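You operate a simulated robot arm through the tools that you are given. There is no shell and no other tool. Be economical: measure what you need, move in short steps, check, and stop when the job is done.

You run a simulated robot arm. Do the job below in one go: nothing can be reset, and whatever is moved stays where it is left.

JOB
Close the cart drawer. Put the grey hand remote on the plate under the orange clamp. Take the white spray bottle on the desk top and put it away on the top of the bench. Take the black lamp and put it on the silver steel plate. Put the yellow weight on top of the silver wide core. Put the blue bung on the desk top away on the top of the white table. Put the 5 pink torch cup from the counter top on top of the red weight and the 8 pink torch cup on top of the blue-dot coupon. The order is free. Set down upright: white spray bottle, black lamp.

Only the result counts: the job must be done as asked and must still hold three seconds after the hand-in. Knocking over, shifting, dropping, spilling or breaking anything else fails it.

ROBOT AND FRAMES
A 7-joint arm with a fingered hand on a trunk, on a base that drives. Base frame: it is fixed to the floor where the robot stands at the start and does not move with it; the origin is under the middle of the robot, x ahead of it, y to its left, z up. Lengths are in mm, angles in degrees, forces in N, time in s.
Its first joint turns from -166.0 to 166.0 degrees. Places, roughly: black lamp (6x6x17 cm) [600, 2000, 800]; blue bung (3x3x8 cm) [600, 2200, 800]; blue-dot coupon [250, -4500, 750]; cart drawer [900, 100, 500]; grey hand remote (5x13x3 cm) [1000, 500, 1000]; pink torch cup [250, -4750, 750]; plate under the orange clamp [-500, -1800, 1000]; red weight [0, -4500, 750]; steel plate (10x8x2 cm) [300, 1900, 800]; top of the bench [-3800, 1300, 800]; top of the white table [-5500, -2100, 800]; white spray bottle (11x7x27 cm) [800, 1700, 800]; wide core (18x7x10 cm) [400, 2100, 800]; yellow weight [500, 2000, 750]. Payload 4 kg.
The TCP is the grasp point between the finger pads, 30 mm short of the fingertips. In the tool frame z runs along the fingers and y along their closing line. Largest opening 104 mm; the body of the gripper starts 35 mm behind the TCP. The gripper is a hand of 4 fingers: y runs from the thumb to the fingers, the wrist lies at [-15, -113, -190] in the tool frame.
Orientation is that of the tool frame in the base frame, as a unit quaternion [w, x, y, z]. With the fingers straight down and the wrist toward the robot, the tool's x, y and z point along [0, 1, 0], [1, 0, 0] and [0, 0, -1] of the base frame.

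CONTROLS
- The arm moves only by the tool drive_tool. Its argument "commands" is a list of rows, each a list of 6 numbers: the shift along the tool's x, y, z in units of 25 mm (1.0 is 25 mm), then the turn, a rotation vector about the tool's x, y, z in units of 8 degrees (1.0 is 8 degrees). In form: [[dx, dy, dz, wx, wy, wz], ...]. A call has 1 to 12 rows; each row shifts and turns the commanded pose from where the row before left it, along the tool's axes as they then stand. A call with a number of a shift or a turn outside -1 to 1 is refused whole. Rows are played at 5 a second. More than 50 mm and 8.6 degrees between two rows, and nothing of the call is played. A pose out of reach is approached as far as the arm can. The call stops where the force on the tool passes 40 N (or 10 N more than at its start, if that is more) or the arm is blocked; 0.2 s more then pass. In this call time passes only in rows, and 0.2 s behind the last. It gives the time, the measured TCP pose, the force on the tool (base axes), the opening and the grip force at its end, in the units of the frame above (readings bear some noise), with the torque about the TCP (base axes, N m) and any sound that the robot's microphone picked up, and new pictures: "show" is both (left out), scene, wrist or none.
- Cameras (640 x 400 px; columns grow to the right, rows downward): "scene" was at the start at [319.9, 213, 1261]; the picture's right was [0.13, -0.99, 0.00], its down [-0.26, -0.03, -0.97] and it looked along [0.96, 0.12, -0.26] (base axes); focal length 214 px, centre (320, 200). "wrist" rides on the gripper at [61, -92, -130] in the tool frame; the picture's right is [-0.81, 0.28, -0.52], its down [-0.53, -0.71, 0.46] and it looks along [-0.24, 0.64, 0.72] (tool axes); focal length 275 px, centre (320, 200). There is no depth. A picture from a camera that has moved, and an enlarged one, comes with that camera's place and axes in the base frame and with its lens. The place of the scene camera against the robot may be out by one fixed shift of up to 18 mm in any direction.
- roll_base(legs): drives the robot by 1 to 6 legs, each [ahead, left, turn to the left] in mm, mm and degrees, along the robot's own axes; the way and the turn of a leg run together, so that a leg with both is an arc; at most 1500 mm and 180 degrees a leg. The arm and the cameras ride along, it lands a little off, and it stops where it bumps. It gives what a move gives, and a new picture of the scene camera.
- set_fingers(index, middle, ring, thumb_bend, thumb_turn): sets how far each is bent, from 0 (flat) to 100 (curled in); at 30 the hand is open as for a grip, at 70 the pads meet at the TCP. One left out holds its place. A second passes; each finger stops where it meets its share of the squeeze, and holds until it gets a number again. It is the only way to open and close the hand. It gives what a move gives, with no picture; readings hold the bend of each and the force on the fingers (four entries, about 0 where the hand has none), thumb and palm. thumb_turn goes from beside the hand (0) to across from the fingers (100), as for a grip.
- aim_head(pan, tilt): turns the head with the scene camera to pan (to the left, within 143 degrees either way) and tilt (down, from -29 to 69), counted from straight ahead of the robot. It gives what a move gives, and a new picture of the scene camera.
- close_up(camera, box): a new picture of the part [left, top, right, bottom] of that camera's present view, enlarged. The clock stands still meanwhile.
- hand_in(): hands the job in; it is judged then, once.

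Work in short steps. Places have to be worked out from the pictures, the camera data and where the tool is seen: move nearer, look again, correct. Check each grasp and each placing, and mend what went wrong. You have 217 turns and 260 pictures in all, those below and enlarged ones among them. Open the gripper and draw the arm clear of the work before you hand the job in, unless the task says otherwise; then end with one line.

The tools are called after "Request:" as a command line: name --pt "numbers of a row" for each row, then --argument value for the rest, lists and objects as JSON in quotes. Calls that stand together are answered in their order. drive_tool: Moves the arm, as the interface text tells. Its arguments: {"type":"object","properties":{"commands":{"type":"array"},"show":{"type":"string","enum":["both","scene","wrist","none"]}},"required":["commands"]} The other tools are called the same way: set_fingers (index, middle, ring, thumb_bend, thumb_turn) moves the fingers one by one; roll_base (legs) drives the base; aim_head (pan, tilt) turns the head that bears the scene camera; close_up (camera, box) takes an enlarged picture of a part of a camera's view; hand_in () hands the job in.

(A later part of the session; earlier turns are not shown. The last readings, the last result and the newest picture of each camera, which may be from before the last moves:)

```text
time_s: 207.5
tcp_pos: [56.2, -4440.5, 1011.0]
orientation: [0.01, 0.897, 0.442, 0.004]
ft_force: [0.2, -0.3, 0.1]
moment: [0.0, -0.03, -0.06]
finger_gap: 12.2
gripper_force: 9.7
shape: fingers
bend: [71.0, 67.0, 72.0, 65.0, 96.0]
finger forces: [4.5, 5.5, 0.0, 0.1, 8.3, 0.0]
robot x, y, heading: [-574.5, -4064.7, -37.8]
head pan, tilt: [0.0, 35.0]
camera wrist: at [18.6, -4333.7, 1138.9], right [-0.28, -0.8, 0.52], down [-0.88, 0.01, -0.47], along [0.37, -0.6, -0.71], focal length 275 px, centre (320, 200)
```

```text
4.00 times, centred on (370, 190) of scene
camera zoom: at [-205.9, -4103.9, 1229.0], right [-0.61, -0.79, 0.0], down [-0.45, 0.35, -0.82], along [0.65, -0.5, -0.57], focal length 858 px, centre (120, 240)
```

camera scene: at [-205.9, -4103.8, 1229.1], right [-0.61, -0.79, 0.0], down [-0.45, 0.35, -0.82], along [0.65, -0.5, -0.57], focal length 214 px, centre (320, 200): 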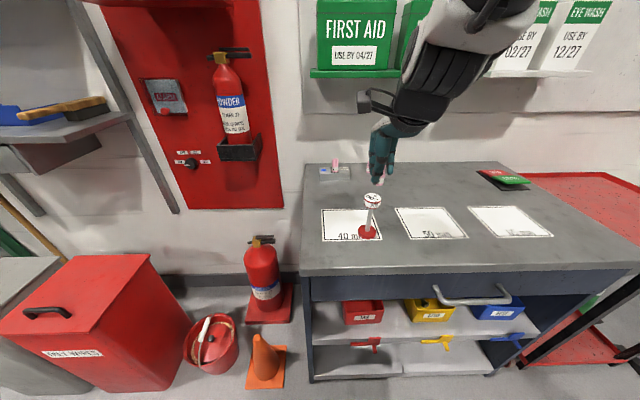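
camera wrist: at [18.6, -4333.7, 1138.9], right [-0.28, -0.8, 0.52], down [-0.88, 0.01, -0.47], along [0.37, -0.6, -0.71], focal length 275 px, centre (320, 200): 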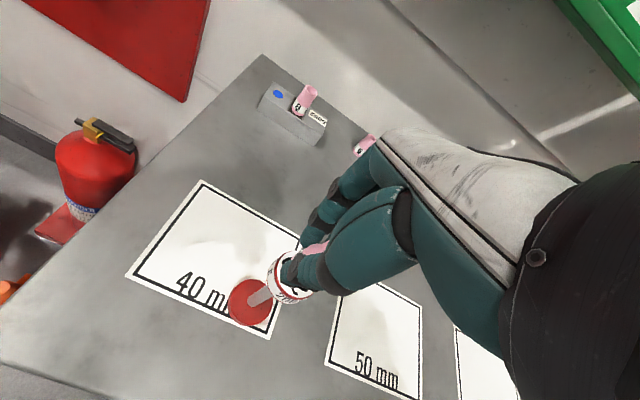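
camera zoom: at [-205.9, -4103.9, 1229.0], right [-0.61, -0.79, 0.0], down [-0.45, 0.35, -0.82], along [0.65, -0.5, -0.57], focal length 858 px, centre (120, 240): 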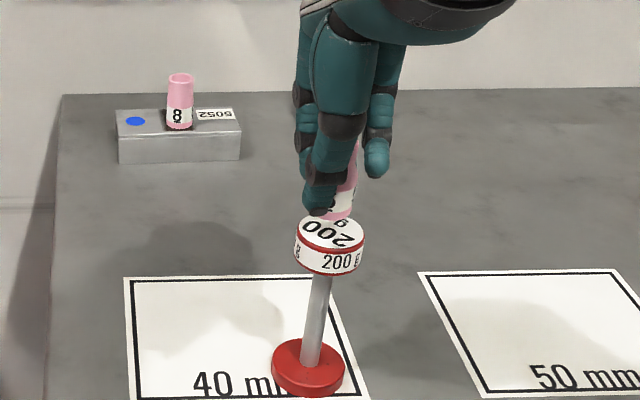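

Aligned. I lower in small steps until contact.

Request:
drive_tool --pt "0.08 0 0.36 0 0 0" --pt "0 0 0.1 0 0 0" --show "none"

Request:
drive_tool --pt "0 0 0.1 0 0 0" --show "none"

Request:
close_up --camera "scene" --box '[330, 165, 410, 225]'

```text
time_s: 208.1
tcp_pos: [59.0, -4440.0, 999.7]
orientation: [0.01, 0.897, 0.442, 0.003]
ft_force: [0.4, -0.5, -0.8]
moment: [-0.03, 0.0, 0.02]
finger_gap: 12.0
gripper_force: 9.5
shape: fingers
bend: [71.0, 67.0, 72.0, 65.0, 96.0]
finger forces: [4.5, 5.5, 0.0, 0.1, 8.4, 0.0]
robot x, y, heading: [-574.5, -4062.6, -37.4]
head pan, tilt: [0.0, 35.0]
```

```text
time_s: 208.5
tcp_pos: [57.7, -4439.3, 996.7]
orientation: [0.01, 0.897, 0.442, 0.003]
ft_force: [0.8, 0.2, 0.4]
moment: [0.01, -0.02, 0.03]
finger_gap: 12.2
gripper_force: 9.1
shape: fingers
bend: [71.0, 67.0, 72.0, 65.0, 96.0]
finger forces: [4.5, 5.5, 0.0, 0.0, 8.5, 0.0]
robot x, y, heading: [-577.4, -4063.6, -37.7]
head pan, tilt: [0.0, 35.0]
```

```text
6.67 times, centred on (370, 195) of scene
camera zoom: at [-205.9, -4103.9, 1229.0], right [-0.61, -0.79, 0.0], down [-0.45, 0.35, -0.82], along [0.65, -0.5, -0.57], focal length 1430 px, centre (-13, 233)
```

zoom: 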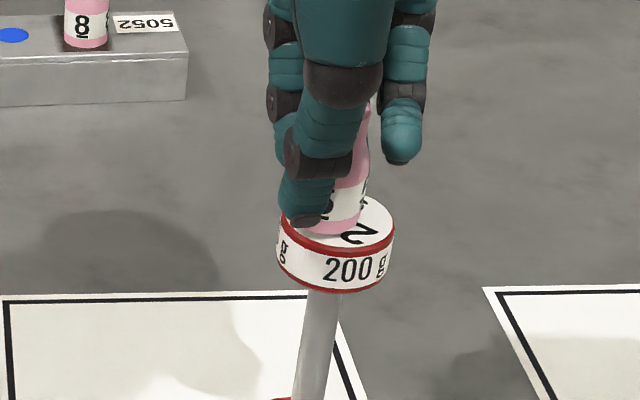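

The cup is centred just above the disc. I lower further.

Request:
drive_tool --pt "-0.1 0 0.08 0 0 0" --show "none"

Request:
drive_tool --pt "0 0 0.1 0 0 0" --show "none"

```text
time_s: 208.9
tcp_pos: [56.9, -4439.8, 995.0]
orientation: [0.009, 0.897, 0.442, 0.004]
ft_force: [0.5, -0.1, -1.0]
moment: [0.0, -0.01, -0.02]
finger_gap: 12.0
gripper_force: 9.2
shape: fingers
bend: [71.0, 67.0, 72.0, 65.0, 96.0]
finger forces: [4.5, 5.5, 0.0, 0.0, 8.5, 0.0]
robot x, y, heading: [-572.4, -4061.9, -37.7]
head pan, tilt: [0.0, 35.0]
```

```text
time_s: 209.3
tcp_pos: [56.6, -4440.2, 993.2]
orientation: [0.01, 0.897, 0.443, 0.004]
ft_force: [0.2, 0.7, 1.7]
moment: [0.01, 0.02, 0.02]
finger_gap: 12.2
gripper_force: 9.2
shape: fingers
bend: [71.0, 67.0, 72.0, 65.0, 96.0]
finger forces: [4.7, 5.9, 0.1, 0.1, 8.5, 0.0]
robot x, y, heading: [-578.5, -4063.7, -37.9]
head pan, tilt: [0.0, 35.0]
```

Light contact. I open gently in two stages.

Request:
drive_tool --pt "0 0 0.03 0 0 0" --show "none"

Request:
set_fingers --index 64 --middle 60 --ring 64 --thumb_bend 58

Request:
set_fingers --index 36 --middle 36 --ring 36 --thumb_bend 34

Request:
drive_tool --pt "0 0 -0.6 0 0 0" --pt "0 0 -0.8 0 0 0" --pt "0 0 -1 0 0 0" --pt "0 0 -1 0 0 0" --pt "0 0 -1 0 0 0" --pt "0 0 -1 0 0 0" --show "scene"

Request:
close_up --camera "scene" --box '[310, 140, 430, 240]'

```text
time_s: 209.7
tcp_pos: [57.0, -4440.5, 991.3]
orientation: [0.01, 0.896, 0.443, 0.004]
ft_force: [1.5, -0.4, 6.1]
moment: [0.06, 0.05, 0.0]
finger_gap: 11.8
gripper_force: 9.9
shape: fingers
bend: [71.0, 67.0, 72.0, 65.0, 96.0]
finger forces: [5.0, 6.4, 0.1, 0.0, 8.7, 0.0]
robot x, y, heading: [-575.0, -4064.3, -37.7]
head pan, tilt: [0.0, 35.0]
```

```text
time_s: 210.7
tcp_pos: [55.9, -4441.0, 991.5]
orientation: [0.01, 0.897, 0.442, 0.003]
ft_force: [-0.1, 0.0, 0.9]
moment: [0.03, -0.01, -0.01]
finger_gap: 24.3
gripper_force: 0.0
shape: fingers
bend: [64.0, 60.0, 64.0, 57.0, 97.0]
finger forces: [0.0, 0.1, 0.0, 0.0, 0.0, 0.0]
robot x, y, heading: [-575.0, -4062.4, -38.2]
head pan, tilt: [0.0, 35.0]
```

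```text
time_s: 211.7
tcp_pos: [55.2, -4440.6, 991.7]
orientation: [0.009, 0.897, 0.442, 0.004]
ft_force: [0.8, 1.0, -0.6]
moment: [-0.03, -0.05, -0.02]
finger_gap: 90.5
gripper_force: 0.0
shape: fingers
bend: [36.0, 36.0, 36.0, 34.0, 97.0]
finger forces: [0.0, 0.0, 0.0, 0.0, 0.0, 0.0]
robot x, y, heading: [-576.0, -4064.7, -37.7]
head pan, tilt: [0.0, 35.0]
```

```text
time_s: 213.1
tcp_pos: [54.2, -4435.2, 1127.7]
orientation: [0.01, 0.897, 0.442, 0.004]
ft_force: [-0.1, 1.0, 0.0]
moment: [-0.03, -0.02, 0.0]
finger_gap: 90.3
gripper_force: 0.1
shape: fingers
bend: [36.0, 36.0, 36.0, 34.0, 97.0]
finger forces: [0.1, 0.1, 0.1, 0.1, 0.0, 0.0]
robot x, y, heading: [-570.5, -4058.8, -37.4]
head pan, tilt: [0.0, 35.0]
camera scene: at [-205.9, -4104.0, 1229.0], right [-0.61, -0.79, 0.0], down [-0.45, 0.35, -0.82], along [0.65, -0.5, -0.57], focal length 214 px, centre (320, 200)
```

scene: 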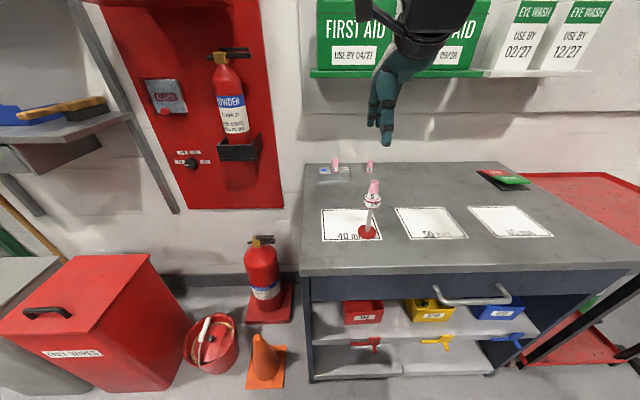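

```text
4.00 times, centred on (370, 190) of scene
camera zoom: at [-205.9, -4104.0, 1229.0], right [-0.61, -0.79, 0.0], down [-0.45, 0.35, -0.82], along [0.65, -0.5, -0.57], focal length 858 px, centre (120, 240)
```

zoom: 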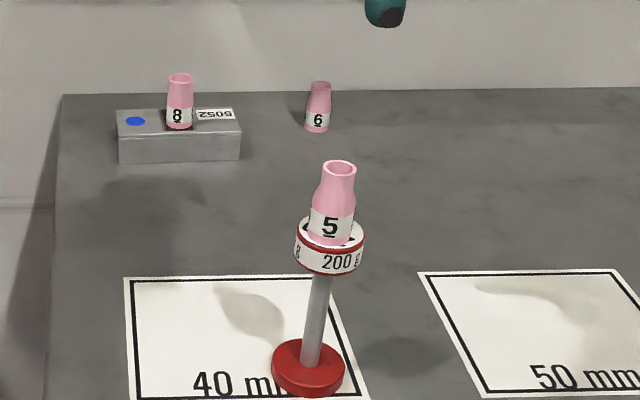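

Both cups are placed. I raise the arm high for travel and drive back along the known route toward the desk.

Request:
drive_tool --pt "0 -0.5 -1 0 0 0" --pt "0 -0.5 -1 0 0 0" --pt "0 0 -1 0 0 0" --pt "0 0 -1 0 0 0" --pt "0 0 -1 0 0 0" --pt "0 0 -1 0 0 0" --pt "0 0 -1 0 0 0" --pt "0 0 -1 0 0 0" --show "none"

Request:
roll_base --legs '[[-150, 0, 0], [-104, 944, 0], [-104, 944, 0]]'

```text
time_s: 214.9
tcp_pos: [35.5, -4421.3, 1326.2]
orientation: [0.009, 0.897, 0.442, 0.004]
ft_force: [-0.1, -0.8, 0.4]
moment: [0.0, 0.03, 0.0]
finger_gap: 90.5
gripper_force: 0.1
shape: fingers
bend: [36.0, 36.0, 36.0, 34.0, 97.0]
finger forces: [0.0, 0.1, 0.0, 0.1, 0.0, 0.1]
robot x, y, heading: [-573.1, -4063.1, -37.7]
head pan, tilt: [0.0, 35.0]
```

```text
time_s: 225.2
tcp_pos: [885.9, -2756.6, 1325.8]
orientation: [0.01, 0.901, 0.434, 0.004]
ft_force: [0.1, 1.0, -0.1]
moment: [-0.03, -0.01, -0.03]
finger_gap: 90.4
gripper_force: 0.0
shape: fingers
bend: [36.0, 36.0, 36.0, 34.0, 97.0]
finger forces: [0.0, 0.1, 0.0, 0.0, 0.0, 0.0]
robot x, y, heading: [281.7, -2391.4, -38.8]
head pan, tilt: [0.0, 35.0]
camera scene: at [652.3, -2435.2, 1229.0], right [-0.63, -0.78, 0.0], down [-0.45, 0.36, -0.82], along [0.64, -0.51, -0.57], focal length 214 px, centre (320, 200)
```

scene: 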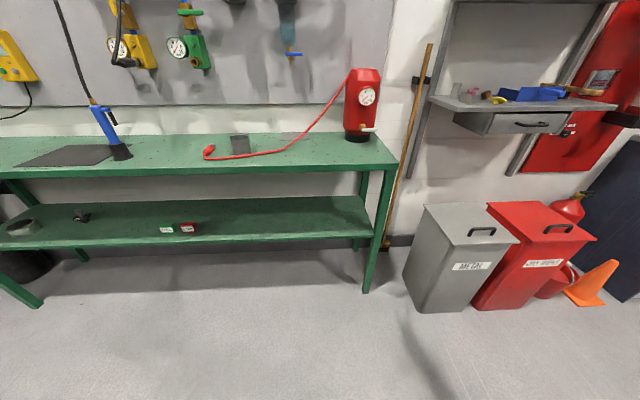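

Request:
roll_base --legs '[[-56, 1342, 0], [-417, 152, 0]]'

```text
time_s: 234.1
tcp_pos: [1448.7, -1320.5, 1325.1]
orientation: [0.011, 0.903, 0.429, 0.003]
ft_force: [0.0, 0.1, -0.2]
moment: [0.01, -0.01, 0.03]
finger_gap: 90.3
gripper_force: 0.0
shape: fingers
bend: [36.0, 36.0, 36.0, 34.0, 97.0]
finger forces: [0.1, 0.1, 0.1, 0.1, 0.1, 0.0]
robot x, y, heading: [850.4, -942.7, -39.6]
head pan, tilt: [0.0, 35.0]
camera scene: at [1218.9, -996.4, 1229.0], right [-0.64, -0.77, 0.0], down [-0.44, 0.36, -0.82], along [0.63, -0.52, -0.57], focal length 214 px, centre (320, 200)
```

scene: 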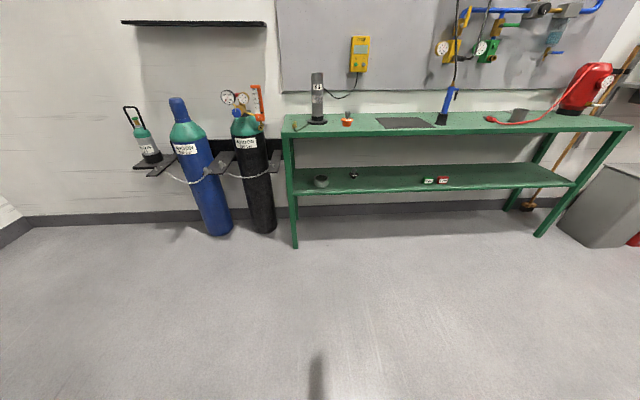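

Request:
roll_base --legs '[[-1328, 47, 0]]'

Request:
roll_base --legs '[[-735, -297, 0], [0, 0, 92]]'

```text
time_s: 240.6
tcp_pos: [494.2, -473.7, 1325.9]
orientation: [0.01, 0.901, 0.433, 0.004]
ft_force: [-0.2, -0.3, 0.3]
moment: [0.0, -0.02, -0.03]
finger_gap: 90.4
gripper_force: 0.1
shape: fingers
bend: [36.0, 36.0, 36.0, 34.0, 97.0]
finger forces: [0.1, 0.0, 0.0, 0.0, 0.1, 0.0]
robot x, y, heading: [-108.0, -104.2, -39.0]
head pan, tilt: [0.0, 35.0]
camera scene: at [259.5, -151.3, 1229.0], right [-0.63, -0.78, 0.0], down [-0.45, 0.36, -0.82], along [0.64, -0.51, -0.57], focal length 214 px, centre (320, 200)
```

scene: 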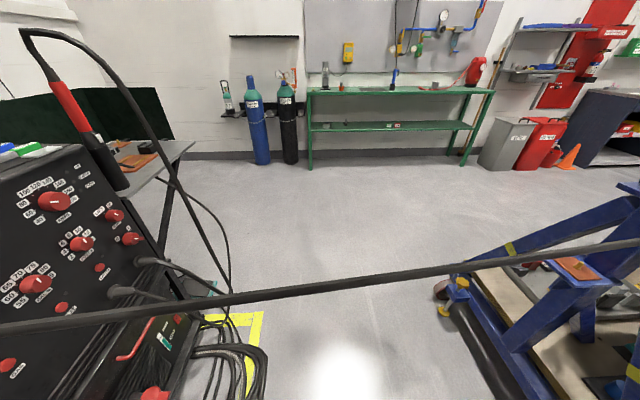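

```text
time_s: 248.7
tcp_pos: [-522.6, 739.4, 1326.8]
orientation: [0.004, 0.312, 0.95, 0.009]
ft_force: [0.3, 0.8, 0.0]
moment: [0.01, -0.02, 0.03]
finger_gap: 90.4
gripper_force: 0.0
shape: fingers
bend: [36.0, 36.0, 36.0, 34.0, 97.0]
finger forces: [0.0, 0.0, 0.1, 0.1, 0.1, 0.0]
robot x, y, heading: [-873.2, 124.8, 53.5]
head pan, tilt: [0.0, 35.0]
camera scene: at [-849.1, 507.0, 1229.0], right [0.8, -0.6, 0.0], down [-0.34, -0.46, -0.82], along [0.49, 0.66, -0.57], focal length 214 px, centre (320, 200)
```

scene: 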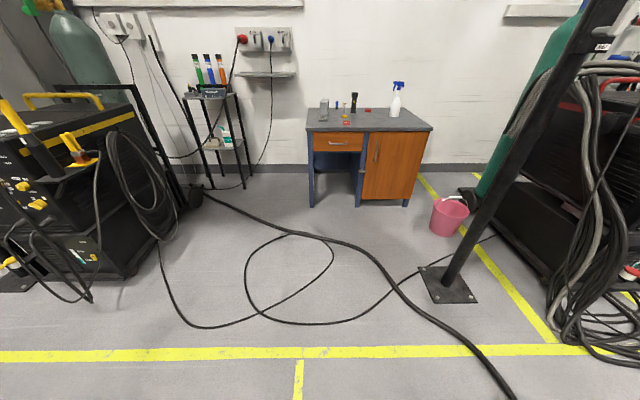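

Now facing the desk. I enlarge the desk top to identify the items.

Request:
close_up --camera "scene" --box '[290, 70, 450, 170]'

```text
4.00 times, centred on (370, 120) of scene
camera zoom: at [-849.1, 507.0, 1229.0], right [0.8, -0.6, 0.0], down [-0.34, -0.46, -0.82], along [0.49, 0.66, -0.57], focal length 858 px, centre (120, 520)
```

zoom: 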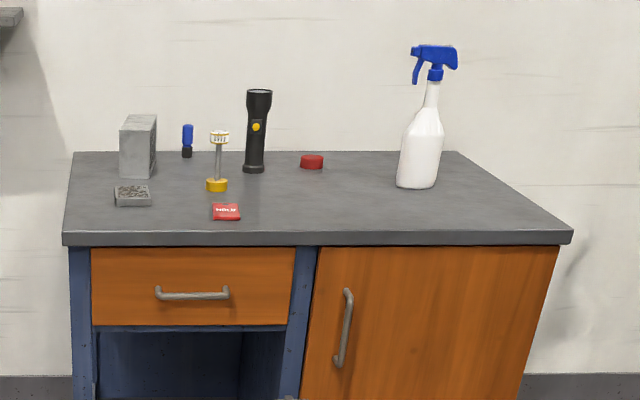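

I see wide core, steel plate, blue bung, yellow weight, black lamp, red items and the spray bottle. I drive up to the desk.

Request:
roll_base --legs '[[1270, 100, 0]]'

Request:
close_up --camera "scene" --box '[160, 40, 560, 290]'

```text
time_s: 255.1
tcp_pos: [82.2, 1851.7, 1325.5]
orientation: [0.003, 0.284, 0.959, 0.01]
ft_force: [-0.8, -0.1, 0.1]
moment: [-0.02, 0.03, 0.01]
finger_gap: 90.1
gripper_force: 0.1
shape: fingers
bend: [36.0, 36.0, 36.0, 34.0, 97.0]
finger forces: [0.0, 0.0, 0.1, 0.0, 0.1, 0.0]
robot x, y, heading: [-226.7, 1214.6, 56.8]
head pan, tilt: [0.0, 35.0]
camera scene: at [-229.0, 1601.9, 1229.0], right [0.84, -0.55, 0.0], down [-0.31, -0.48, -0.82], along [0.45, 0.69, -0.57], focal length 214 px, centre (320, 200)
```

scene: 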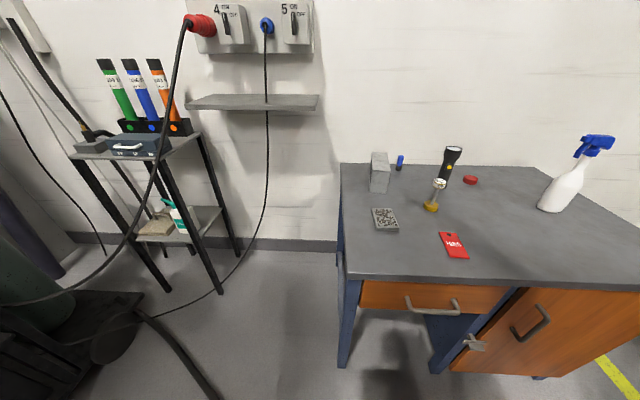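

```text
1.60 times, centred on (360, 165) of scene
camera zoom: at [-229.0, 1601.9, 1229.0], right [0.84, -0.55, 0.0], down [-0.31, -0.48, -0.82], along [0.45, 0.69, -0.57], focal length 343 px, centre (256, 256)
```

zoom: 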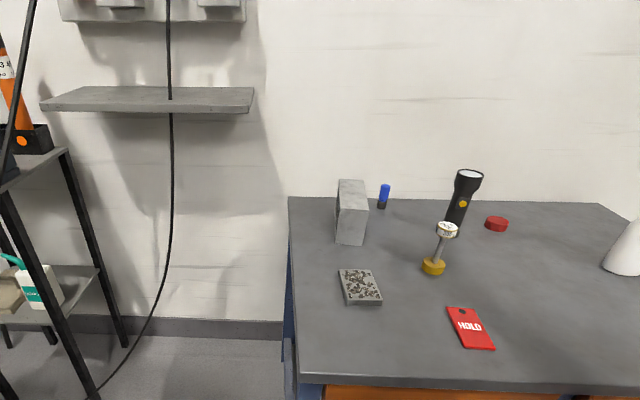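

Request:
close_up --camera "wrist" --box '[0, 0, 640, 400]'

Request:
drive_tool --pt "-1 0.3 0 0 0 0" --pt "-1 0.3 0 0 0 0" --pt "-1 0.3 0 0 0 0" --pt "-1 0.3 0 0 0 0" --pt "-1 0.3 0 0 0 0" --pt "-1 0.3 0 0 0 0" --show "wrist"

```text
1.00 times, centred on (320, 200) of wrist (not enlarged: the box is as wide or as high as the picture)
camera zoom: at [-21.4, 1807.1, 1454.4], right [0.82, -0.22, 0.52], down [0.06, -0.88, -0.47], along [0.56, 0.42, -0.71], focal length 275 px, centre (320, 200)
```

zoom: 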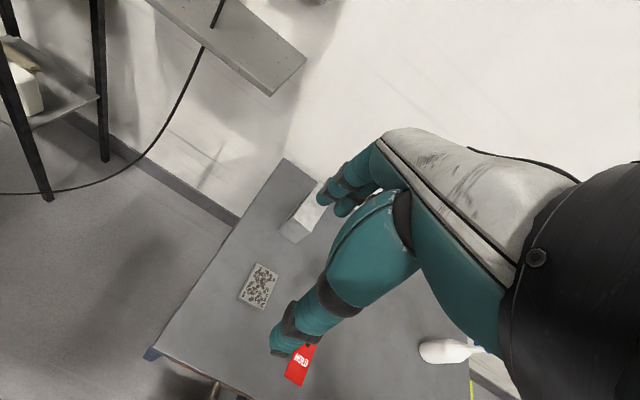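

```text
time_s: 256.5
tcp_pos: [233.2, 1806.6, 1328.1]
orientation: [0.003, 0.284, 0.959, 0.01]
ft_force: [-0.3, -1.0, 0.4]
moment: [-0.01, -0.02, -0.02]
finger_gap: 90.0
gripper_force: 0.1
shape: fingers
bend: [36.0, 36.0, 36.0, 34.0, 97.0]
finger forces: [0.1, 0.1, 0.1, 0.0, 0.1, 0.0]
robot x, y, heading: [-227.8, 1214.8, 57.0]
head pan, tilt: [0.0, 35.0]
camera wrist: at [129.8, 1762.4, 1456.4], right [0.82, -0.22, 0.52], down [0.06, -0.88, -0.47], along [0.56, 0.42, -0.71], focal length 275 px, centre (320, 200)
```

wrist: 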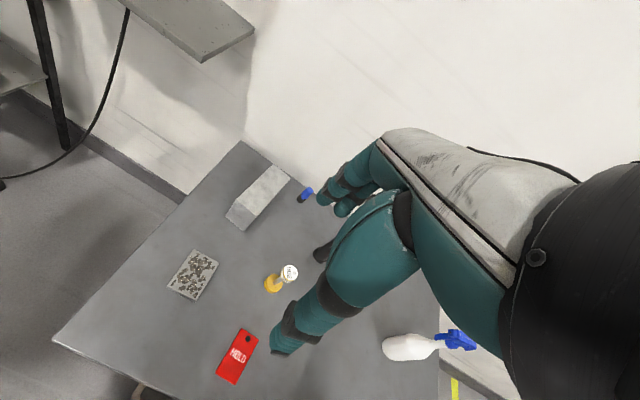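

Desk top is at z≈750: plate (255,1944), yellow weight (457,1905), core (405,2110), lamp (685,1990), bung (610,2180), spray (861,1671). I drive 200 mm closer and come over the yellow weight.

Request:
roll_base --legs '[[200, 0, 0]]'

Request:
drive_tool --pt "-0.9 0 0.5 0 0 0" --pt "-0.9 0 0.5 0 0 0" --pt "-0.9 0 0.5 0 0 0" --pt "-0.9 0 0.5 0 0 0" --pt "-0.9 0 0.5 0 0 0" --pt "-0.9 0 0.5 0 0 0" --pt "0 0 1 0 0 0" --pt "0 0 1 0 0 0" --pt "0 0 1 0 0 0" --pt "0 0 1 0 0 0" --pt "0 0 1 0 0 0" --show "both"

```text
time_s: 258.1
tcp_pos: [347.0, 1974.9, 1328.4]
orientation: [0.004, 0.285, 0.959, 0.01]
ft_force: [0.3, -0.3, -0.1]
moment: [0.02, -0.02, 0.02]
finger_gap: 90.2
gripper_force: 0.1
shape: fingers
bend: [36.0, 36.0, 36.0, 34.0, 97.0]
finger forces: [0.1, 0.1, 0.0, 0.0, 0.0, 0.0]
robot x, y, heading: [-116.6, 1386.2, 56.4]
head pan, tilt: [0.0, 35.0]
camera scene: at [-115.6, 1771.8, 1229.0], right [0.83, -0.55, 0.0], down [-0.32, -0.48, -0.82], along [0.45, 0.68, -0.57], focal length 214 px, centre (320, 200)
```

scene: 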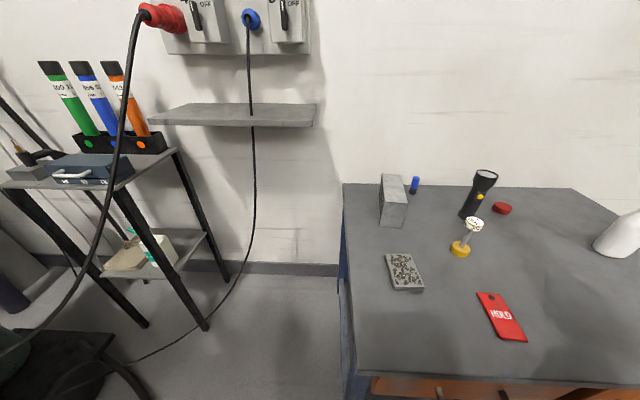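

```text
time_s: 260.5
tcp_pos: [461.5, 1903.4, 1126.0]
orientation: [0.004, 0.286, 0.958, 0.011]
ft_force: [-0.4, -0.2, 0.4]
moment: [0.0, 0.0, 0.01]
finger_gap: 90.6
gripper_force: 0.1
shape: fingers
bend: [36.0, 36.0, 36.0, 34.0, 97.0]
finger forces: [0.0, 0.0, 0.0, 0.1, 0.0, 0.0]
robot x, y, heading: [-114.1, 1385.3, 56.5]
head pan, tilt: [0.0, 35.0]
camera scene: at [-115.7, 1771.7, 1229.1], right [0.83, -0.55, 0.0], down [-0.32, -0.48, -0.82], along [0.45, 0.68, -0.57], focal length 214 px, centre (320, 200)
camera wrist: at [358.3, 1858.3, 1255.1], right [0.82, -0.22, 0.52], down [0.06, -0.88, -0.47], along [0.57, 0.42, -0.71], focal length 275 px, centre (320, 200)
```

scene: 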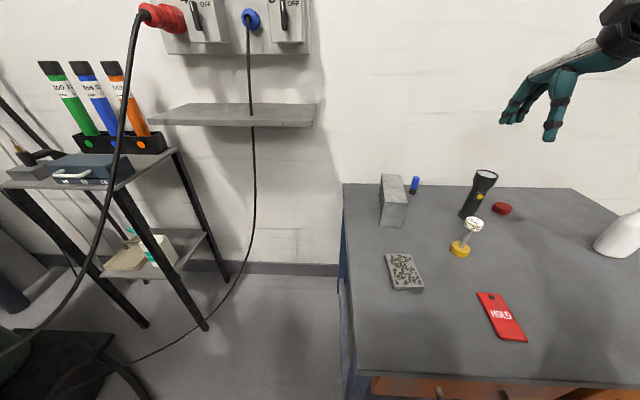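
wrist: 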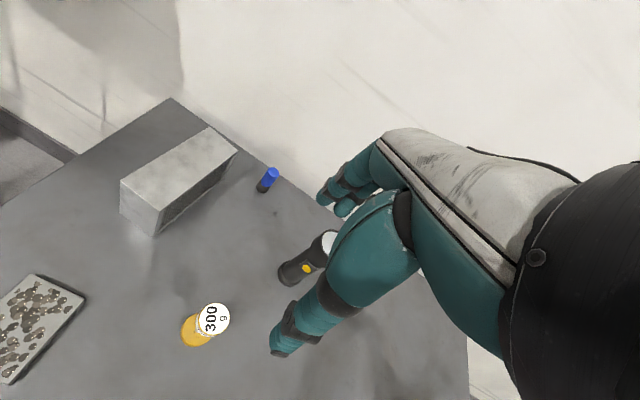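

Yellow weight is at (456,1903), top ≈850, right below the TCP. I open and lower to z≈900 to check.

Request:
set_fingers --index 30 --middle 30 --ring 30 --thumb_bend 30

Request:
drive_tool --pt "0.1 -0.1 1 0 0 0" --pt "0 0 1 0 0 0" --pt "0 0 1 0 0 0" --pt "0 0 1 0 0 0" --pt "0 0 1 0 0 0" --pt "0 0 1 0 0 0" --pt "0 0 1 0 0 0" --pt "0 0 1 0 0 0" --pt "0 0 1 0 0 0" --show "wrist"

```text
time_s: 261.5
tcp_pos: [462.6, 1903.3, 1127.0]
orientation: [0.004, 0.286, 0.958, 0.01]
ft_force: [-0.8, -0.3, 0.0]
moment: [0.0, -0.02, -0.01]
finger_gap: 102.8
gripper_force: 0.1
shape: fingers
bend: [30.0, 30.0, 30.0, 30.0, 97.0]
finger forces: [0.0, 0.0, 0.1, 0.0, 0.1, 0.1]
robot x, y, heading: [-119.7, 1387.1, 56.4]
head pan, tilt: [0.0, 35.0]
```

```text
time_s: 263.5
tcp_pos: [463.3, 1908.2, 902.9]
orientation: [0.004, 0.286, 0.958, 0.009]
ft_force: [0.8, -0.6, 0.1]
moment: [0.04, 0.01, 0.02]
finger_gap: 102.7
gripper_force: 0.0
shape: fingers
bend: [30.0, 30.0, 30.0, 30.0, 97.0]
finger forces: [0.1, 0.0, 0.0, 0.0, 0.0, 0.0]
robot x, y, heading: [-111.2, 1388.6, 56.4]
head pan, tilt: [0.0, 35.0]
camera wrist: at [359.9, 1862.7, 1031.1], right [0.82, -0.22, 0.52], down [0.06, -0.88, -0.47], along [0.57, 0.42, -0.71], focal length 275 px, centre (320, 200)
```

wrist: 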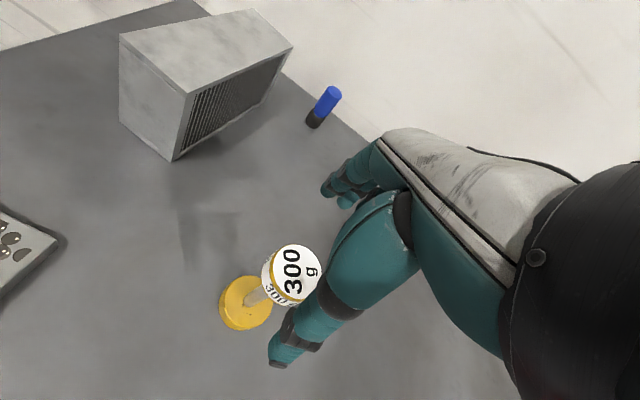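

Aligned within 3 mm. I lower to z≈840 and grip the disc.

Request:
drive_tool --pt "0 -0.1 0.9 0 0 0" --pt "0 0 0.9 0 0 0" --pt "0 0 0.7 0 0 0" --show "wrist"

Request:
set_fingers --index 72 --middle 72 --ring 72 --thumb_bend 72

Request:
drive_tool --pt "0 0 -0.6 0 0 0" --pt "0 0 -1 0 0 0" --show "wrist"

```text
time_s: 264.3
tcp_pos: [463.0, 1907.4, 840.0]
orientation: [0.003, 0.286, 0.958, 0.009]
ft_force: [0.1, 0.1, 0.3]
moment: [-0.01, -0.02, -0.01]
finger_gap: 102.5
gripper_force: 0.1
shape: fingers
bend: [30.0, 30.0, 30.0, 30.0, 97.0]
finger forces: [0.0, 0.1, 0.0, 0.0, 0.0, 0.0]
robot x, y, heading: [-117.5, 1386.7, 56.4]
head pan, tilt: [0.0, 35.0]
camera wrist: at [359.4, 1862.8, 969.5], right [0.82, -0.22, 0.52], down [0.06, -0.88, -0.47], along [0.57, 0.42, -0.71], focal length 275 px, centre (320, 200)
```

wrist: 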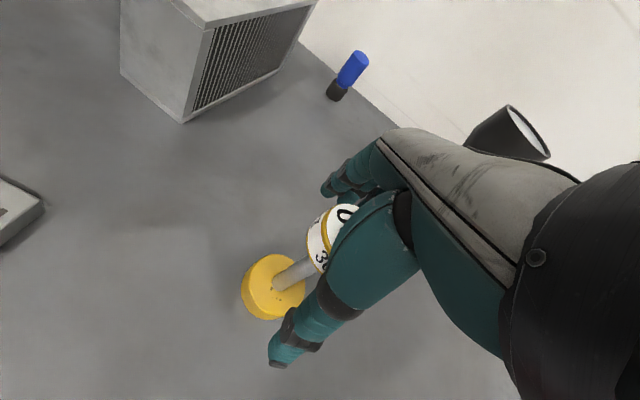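

```text
time_s: 265.3
tcp_pos: [463.2, 1908.0, 841.0]
orientation: [0.004, 0.286, 0.958, 0.01]
ft_force: [-0.6, -0.4, -0.6]
moment: [-0.02, -0.02, 0.0]
finger_gap: 7.7
gripper_force: 6.0
shape: fingers
bend: [71.0, 72.0, 72.0, 67.0, 97.0]
finger forces: [6.3, 0.0, 0.0, 0.0, 6.9, 0.0]
robot x, y, heading: [-116.1, 1386.4, 56.4]
head pan, tilt: [0.0, 35.0]
```

```text
time_s: 265.9
tcp_pos: [463.5, 1907.6, 881.3]
orientation: [0.004, 0.287, 0.958, 0.008]
ft_force: [0.0, 0.2, -3.1]
moment: [-0.01, -0.02, 0.05]
finger_gap: 7.5
gripper_force: 6.8
shape: fingers
bend: [71.0, 72.0, 72.0, 67.0, 97.0]
finger forces: [6.2, 0.1, 0.0, 0.0, 6.7, 0.0]
robot x, y, heading: [-115.7, 1385.7, 56.3]
head pan, tilt: [0.0, 35.0]
camera wrist: at [359.6, 1862.7, 1009.6], right [0.82, -0.22, 0.52], down [0.06, -0.88, -0.47], along [0.57, 0.42, -0.71], focal length 275 px, centre (320, 200)
```

wrist: 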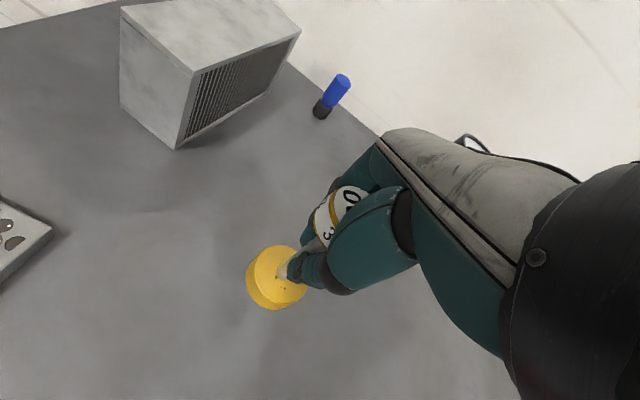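

The weight is held by its stem under the disc. I raise it and carry it over the core.

Request:
drive_tool --pt "0 0 -1 0 0 0" --pt "0 0 -1 0 0 0" --pt "0 0 -1 0 0 0" --pt "0 0 -1 0 0 0" --pt "0 0 -0.8 0 0 0" --pt "0.93 0.95 0 0 0 0" --pt "0.93 0.95 0 0 0 0" --pt "0.93 0.95 0 0 0 0" --pt "0.93 0.95 0 0 0 0" --pt "0.93 0.95 0 0 0 0" --show "both"

```text
time_s: 268.1
tcp_pos: [429.8, 2067.3, 1000.6]
orientation: [0.004, 0.287, 0.958, 0.01]
ft_force: [-0.1, -0.2, -3.2]
moment: [0.0, 0.02, -0.04]
finger_gap: 7.6
gripper_force: 6.3
shape: fingers
bend: [71.0, 72.0, 72.0, 67.0, 97.0]
finger forces: [6.2, 0.0, 0.1, 0.0, 6.7, 0.0]
robot x, y, heading: [-118.3, 1386.2, 56.3]
head pan, tilt: [0.0, 35.0]
camera scene: at [-115.3, 1771.5, 1229.1], right [0.83, -0.55, 0.0], down [-0.32, -0.48, -0.82], along [0.45, 0.68, -0.57], focal length 214 px, centre (320, 200)
camera wrist: at [325.1, 2021.7, 1129.0], right [0.82, -0.22, 0.52], down [0.06, -0.88, -0.47], along [0.57, 0.42, -0.71], focal length 275 px, centre (320, 200)
```

scene: 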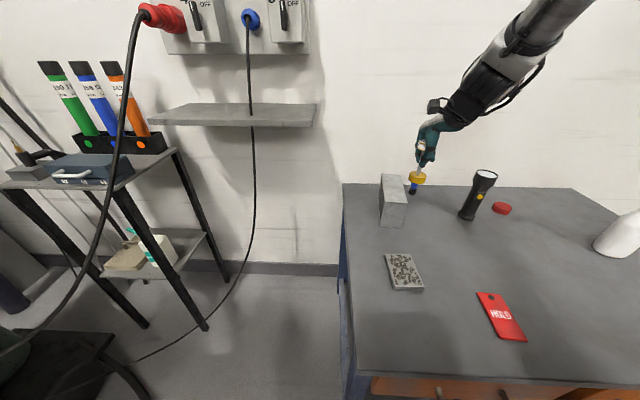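
wrist: 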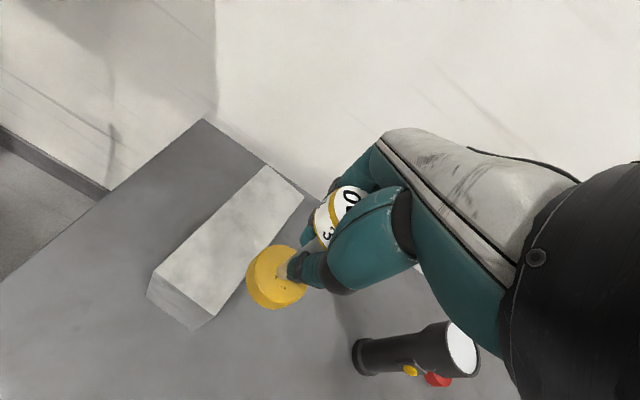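

The base hangs plumb under the TCP. I move the last 67 mm over the core's middle and lower near it.

Request:
drive_tool --pt "0.9 1 0 0 0 0" --pt "0.87 1 0 0 0 0" --pt "0 0 1 0 0 0" --pt "0 0 0.6 0 0 0" --show "both"

Request:
close_up --camera "scene" --box '[350, 130, 470, 230]'

```text
time_s: 269.1
tcp_pos: [418.5, 2133.5, 963.7]
orientation: [0.003, 0.286, 0.958, 0.01]
ft_force: [0.2, 0.3, -3.0]
moment: [0.03, -0.02, -0.03]
finger_gap: 7.6
gripper_force: 6.2
shape: fingers
bend: [71.0, 72.0, 72.0, 68.0, 97.0]
finger forces: [6.2, 0.0, 0.1, 0.0, 6.7, 0.0]
robot x, y, heading: [-115.5, 1385.1, 56.7]
head pan, tilt: [0.0, 35.0]
camera scene: at [-115.7, 1771.8, 1229.0], right [0.83, -0.55, 0.0], down [-0.32, -0.48, -0.82], along [0.45, 0.68, -0.57], focal length 214 px, centre (320, 200)
camera wrist: at [314.3, 2089.2, 1092.4], right [0.82, -0.22, 0.52], down [0.06, -0.88, -0.47], along [0.57, 0.42, -0.71], focal length 275 px, centre (320, 200)
```

scene: 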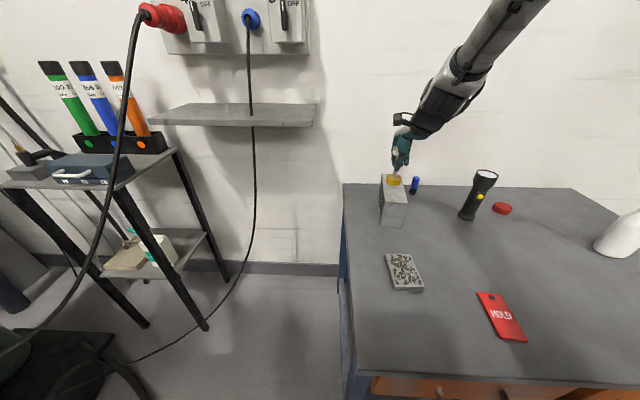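
wrist: 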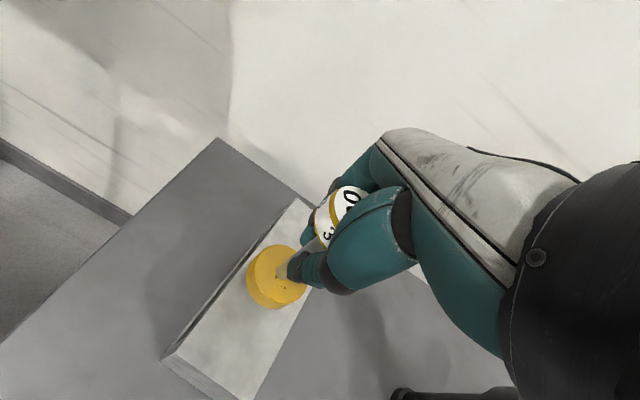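

```text
4.00 times, centred on (410, 180) of scene
camera zoom: at [-115.7, 1771.8, 1229.0], right [0.83, -0.55, 0.0], down [-0.32, -0.48, -0.82], along [0.45, 0.68, -0.57], focal length 858 px, centre (-40, 280)
```

zoom: 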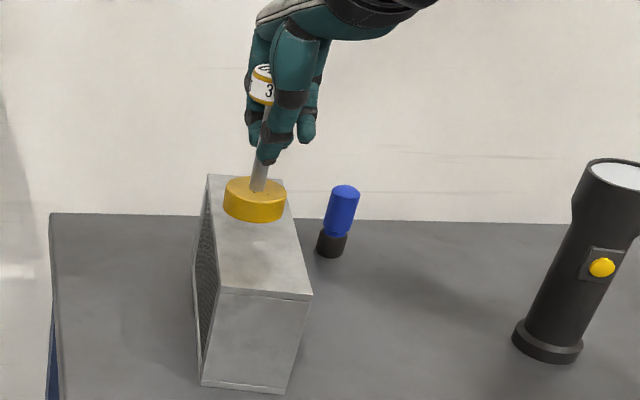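

The base is centred over the core's top. I lower until contact.

Request:
drive_tool --pt "0 0 0.5 0 0 0" --pt "0 0 0.16 0 0 0" --show "none"

Request:
drive_tool --pt "0 0 0.12 0 0 0" --show "none"

Request:
drive_tool --pt "0 0 0.12 0 0 0" --show "none"

```text
time_s: 269.7
tcp_pos: [419.1, 2135.0, 947.5]
orientation: [0.004, 0.286, 0.958, 0.009]
ft_force: [-1.1, 0.9, -2.0]
moment: [0.03, -0.05, 0.0]
finger_gap: 7.7
gripper_force: 6.2
shape: fingers
bend: [71.0, 72.0, 72.0, 68.0, 97.0]
finger forces: [6.3, 0.0, 0.1, 0.1, 6.7, 0.1]
robot x, y, heading: [-119.5, 1386.2, 56.8]
head pan, tilt: [0.0, 35.0]
```

```text
time_s: 270.1
tcp_pos: [418.5, 2133.6, 944.4]
orientation: [0.004, 0.286, 0.958, 0.01]
ft_force: [-0.3, -0.6, -2.3]
moment: [-0.01, 0.0, 0.03]
finger_gap: 7.7
gripper_force: 6.9
shape: fingers
bend: [71.0, 72.0, 72.0, 68.0, 97.0]
finger forces: [6.3, 0.0, 0.0, 0.0, 6.8, 0.0]
robot x, y, heading: [-113.6, 1384.7, 56.4]
head pan, tilt: [0.0, 35.0]
```

```text
time_s: 270.5
tcp_pos: [420.0, 2136.4, 940.8]
orientation: [0.004, 0.287, 0.958, 0.008]
ft_force: [0.8, -0.4, -2.7]
moment: [-0.05, -0.01, 0.01]
finger_gap: 7.5
gripper_force: 7.0
shape: fingers
bend: [71.0, 72.0, 72.0, 68.0, 97.0]
finger forces: [6.3, 0.0, 0.0, 0.0, 6.8, 0.0]
robot x, y, heading: [-115.5, 1386.2, 56.4]
head pan, tilt: [0.0, 35.0]
```

Request:
drive_tool --pt "0 0 0.12 0 0 0" --pt "0 0 0.08 0 0 0" --show "none"

Request:
close_up --camera "scene" --box '[360, 150, 440, 210]'

```text
time_s: 271.1
tcp_pos: [418.6, 2134.7, 936.7]
orientation: [0.004, 0.286, 0.958, 0.011]
ft_force: [-2.5, -2.8, 11.0]
moment: [0.05, 0.06, 0.0]
finger_gap: 6.9
gripper_force: 6.9
shape: fingers
bend: [72.0, 72.0, 72.0, 68.0, 97.0]
finger forces: [5.4, 0.0, 0.0, 0.0, 8.7, 0.0]
robot x, y, heading: [-114.7, 1385.2, 56.8]
head pan, tilt: [0.0, 35.0]
```

```text
6.67 times, centred on (400, 180) of scene
camera zoom: at [-115.9, 1771.3, 1229.2], right [0.83, -0.55, 0.0], down [-0.32, -0.48, -0.82], along [0.45, 0.68, -0.57], focal length 1430 px, centre (-213, 333)
```

zoom: 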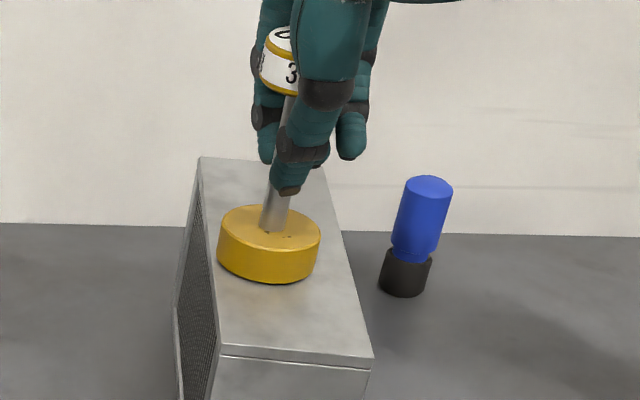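

The weight stands on the core. I ease off 2 mm and open fully, then rise.

Request:
drive_tool --pt "0 0 -0.08 0 0 0" --show "none"

Request:
set_fingers --index 60 --middle 60 --ring 60 --thumb_bend 58

Request:
set_fingers --index 30 --middle 30 --ring 30 --thumb_bend 30

Request:
drive_tool --pt "0 0 -0.6 0 0 0" --pt "0 0 -1 0 0 0" --pt "0 0 -1 0 0 0" --pt "0 0 -1 0 0 0" --pt "0 0 -1 0 0 0" --pt "0 0 -1 0 0 0" --show "wrist"

Request:
close_up --camera "scene" --box '[350, 130, 470, 230]'

```text
time_s: 271.5
tcp_pos: [418.9, 2134.7, 936.0]
orientation: [0.004, 0.288, 0.958, 0.009]
ft_force: [-1.4, -0.6, 3.4]
moment: [0.03, 0.01, 0.02]
finger_gap: 7.0
gripper_force: 6.3
shape: fingers
bend: [71.0, 72.0, 72.0, 68.0, 97.0]
finger forces: [5.5, 0.1, 0.1, 0.0, 7.4, 0.0]
robot x, y, heading: [-119.7, 1388.7, 56.6]
head pan, tilt: [0.0, 35.0]
```

```text
time_s: 272.5
tcp_pos: [418.7, 2135.8, 937.4]
orientation: [0.004, 0.286, 0.958, 0.01]
ft_force: [-0.4, 0.1, 0.7]
moment: [0.02, 0.0, 0.01]
finger_gap: 29.6
gripper_force: 0.1
shape: fingers
bend: [60.0, 60.0, 60.0, 57.0, 97.0]
finger forces: [0.1, 0.0, 0.0, 0.0, 0.2, 0.1]
robot x, y, heading: [-114.5, 1385.8, 56.3]
head pan, tilt: [0.0, 35.0]
```

```text
time_s: 273.5
tcp_pos: [418.8, 2134.2, 936.8]
orientation: [0.004, 0.285, 0.959, 0.01]
ft_force: [0.1, 1.0, -0.5]
moment: [0.02, -0.01, 0.01]
finger_gap: 102.5
gripper_force: 0.1
shape: fingers
bend: [30.0, 30.0, 30.0, 30.0, 97.0]
finger forces: [0.0, 0.0, 0.0, 0.1, 0.1, 0.0]
robot x, y, heading: [-117.1, 1388.4, 56.7]
head pan, tilt: [0.0, 35.0]
```

```text
time_s: 274.9
tcp_pos: [418.7, 2130.5, 1080.8]
orientation: [0.003, 0.287, 0.958, 0.009]
ft_force: [0.3, 0.0, 0.1]
moment: [0.03, -0.01, 0.02]
finger_gap: 102.6
gripper_force: 0.1
shape: fingers
bend: [30.0, 30.0, 30.0, 30.0, 97.0]
finger forces: [0.1, 0.1, 0.0, 0.1, 0.1, 0.0]
robot x, y, heading: [-116.8, 1386.0, 56.8]
head pan, tilt: [0.0, 35.0]
camera wrist: at [315.0, 2086.8, 1207.8], right [0.82, -0.22, 0.52], down [0.06, -0.88, -0.47], along [0.57, 0.42, -0.71], focal length 275 px, centre (320, 200)
```

wrist: 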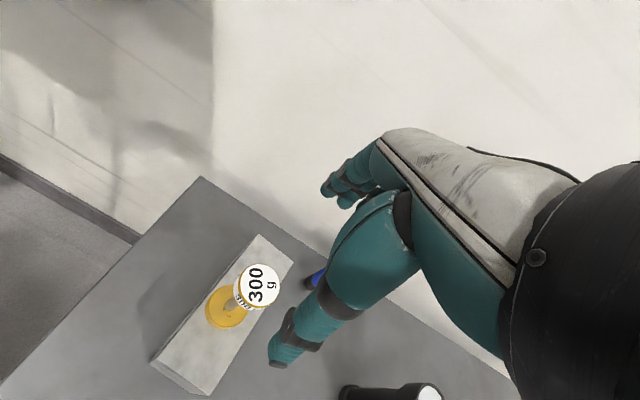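

```text
4.00 times, centred on (410, 180) of scene
camera zoom: at [-115.6, 1771.9, 1229.0], right [0.83, -0.55, 0.0], down [-0.32, -0.48, -0.82], along [0.45, 0.68, -0.57], focal length 858 px, centre (-40, 280)
```

zoom: 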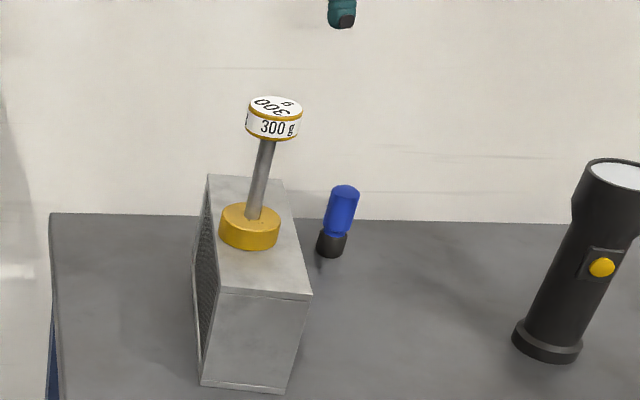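

Yellow weight stands on the core. Next the lamp: I strafe 180 mm right and look at it from above.

Request:
roll_base --legs '[[0, -180, 0]]'

Request:
drive_tool --pt "-0.6 -0.8 0 0 0 0" --pt "-0.6 -0.8 0 0 0 0" --show "wrist"

```text
time_s: 276.4
tcp_pos: [571.1, 2031.4, 1079.1]
orientation: [0.004, 0.287, 0.958, 0.009]
ft_force: [0.0, 0.0, -0.1]
moment: [-0.01, -0.01, -0.02]
finger_gap: 102.6
gripper_force: 0.0
shape: fingers
bend: [30.0, 30.0, 30.0, 30.0, 97.0]
finger forces: [0.0, 0.1, 0.0, 0.0, 0.0, 0.0]
robot x, y, heading: [31.9, 1286.0, 56.3]
head pan, tilt: [0.0, 35.0]
camera scene: at [35.7, 1672.2, 1229.0], right [0.83, -0.55, 0.0], down [-0.32, -0.48, -0.82], along [0.45, 0.68, -0.57], focal length 214 px, centre (320, 200)
```

scene: 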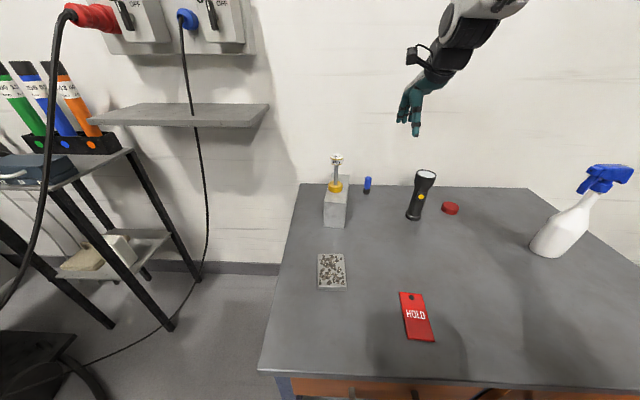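

```text
time_s: 277.0
tcp_pos: [570.6, 1979.0, 1077.8]
orientation: [0.004, 0.287, 0.958, 0.009]
ft_force: [0.0, 0.5, -0.1]
moment: [-0.02, 0.01, 0.0]
finger_gap: 102.7
gripper_force: 0.0
shape: fingers
bend: [30.0, 30.0, 30.0, 30.0, 97.0]
finger forces: [0.0, 0.0, 0.0, 0.0, 0.2, 0.0]
robot x, y, heading: [34.0, 1287.8, 56.3]
head pan, tilt: [0.0, 35.0]
camera wrist: at [468.1, 1935.5, 1206.4], right [0.82, -0.22, 0.52], down [0.06, -0.88, -0.47], along [0.57, 0.42, -0.71], focal length 275 px, centre (320, 200)
```

wrist: 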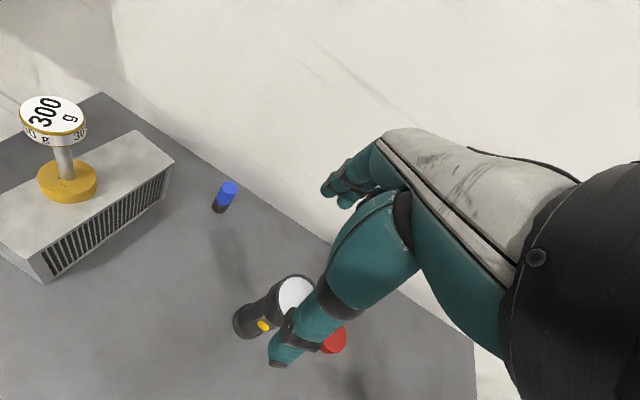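

Lamp is at about (631,1978), head top z≈920. I move over it and lower to just above the head.

Request:
drive_tool --pt "-0.7 0.43 0 0 0 0" --pt "-0.7 0.43 0 0 0 0" --pt "-0.65 0.43 0 0 0 0" --pt "0 0 1 0 0 0" --pt "0 0 1 0 0 0" --pt "0 0 1 0 0 0" --show "both"

Request:
close_up --camera "scene" --box '[370, 120, 490, 220]'

```text
time_s: 278.4
tcp_pos: [633.0, 1981.9, 1004.6]
orientation: [0.004, 0.287, 0.958, 0.01]
ft_force: [0.4, 0.4, 1.0]
moment: [0.05, 0.04, 0.03]
finger_gap: 102.7
gripper_force: 0.0
shape: fingers
bend: [30.0, 30.0, 30.0, 30.0, 97.0]
finger forces: [0.0, 0.1, 0.0, 0.0, 0.0, 0.1]
robot x, y, heading: [30.7, 1289.1, 56.2]
head pan, tilt: [0.0, 35.0]
camera scene: at [35.7, 1672.1, 1229.1], right [0.83, -0.55, 0.0], down [-0.32, -0.48, -0.82], along [0.45, 0.68, -0.57], focal length 214 px, centre (320, 200)
camera wrist: at [529.2, 1937.3, 1132.6], right [0.82, -0.22, 0.52], down [0.06, -0.88, -0.47], along [0.57, 0.42, -0.71], focal length 275 px, centre (320, 200)
```

scene: 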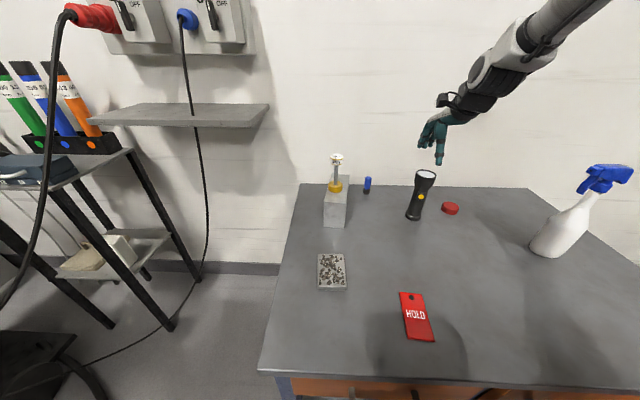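
wrist: 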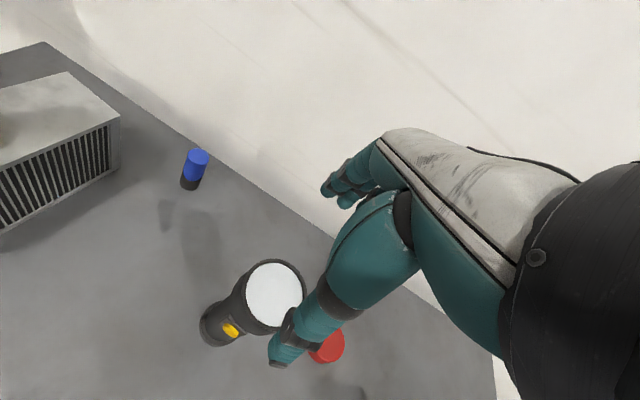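

```text
4.00 times, centred on (430, 170) of scene
camera zoom: at [35.7, 1672.1, 1229.1], right [0.83, -0.55, 0.0], down [-0.32, -0.48, -0.82], along [0.45, 0.68, -0.57], focal length 858 px, centre (-120, 320)
```

zoom: 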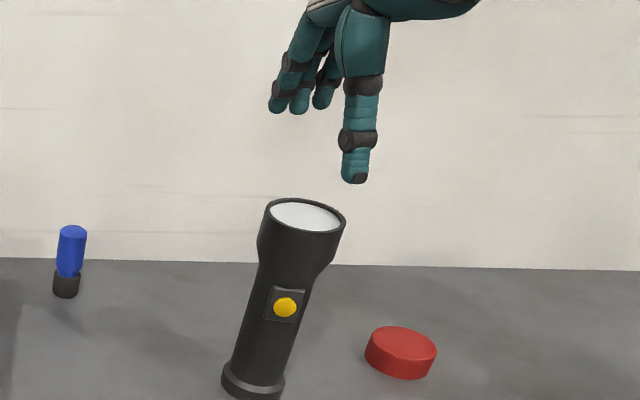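

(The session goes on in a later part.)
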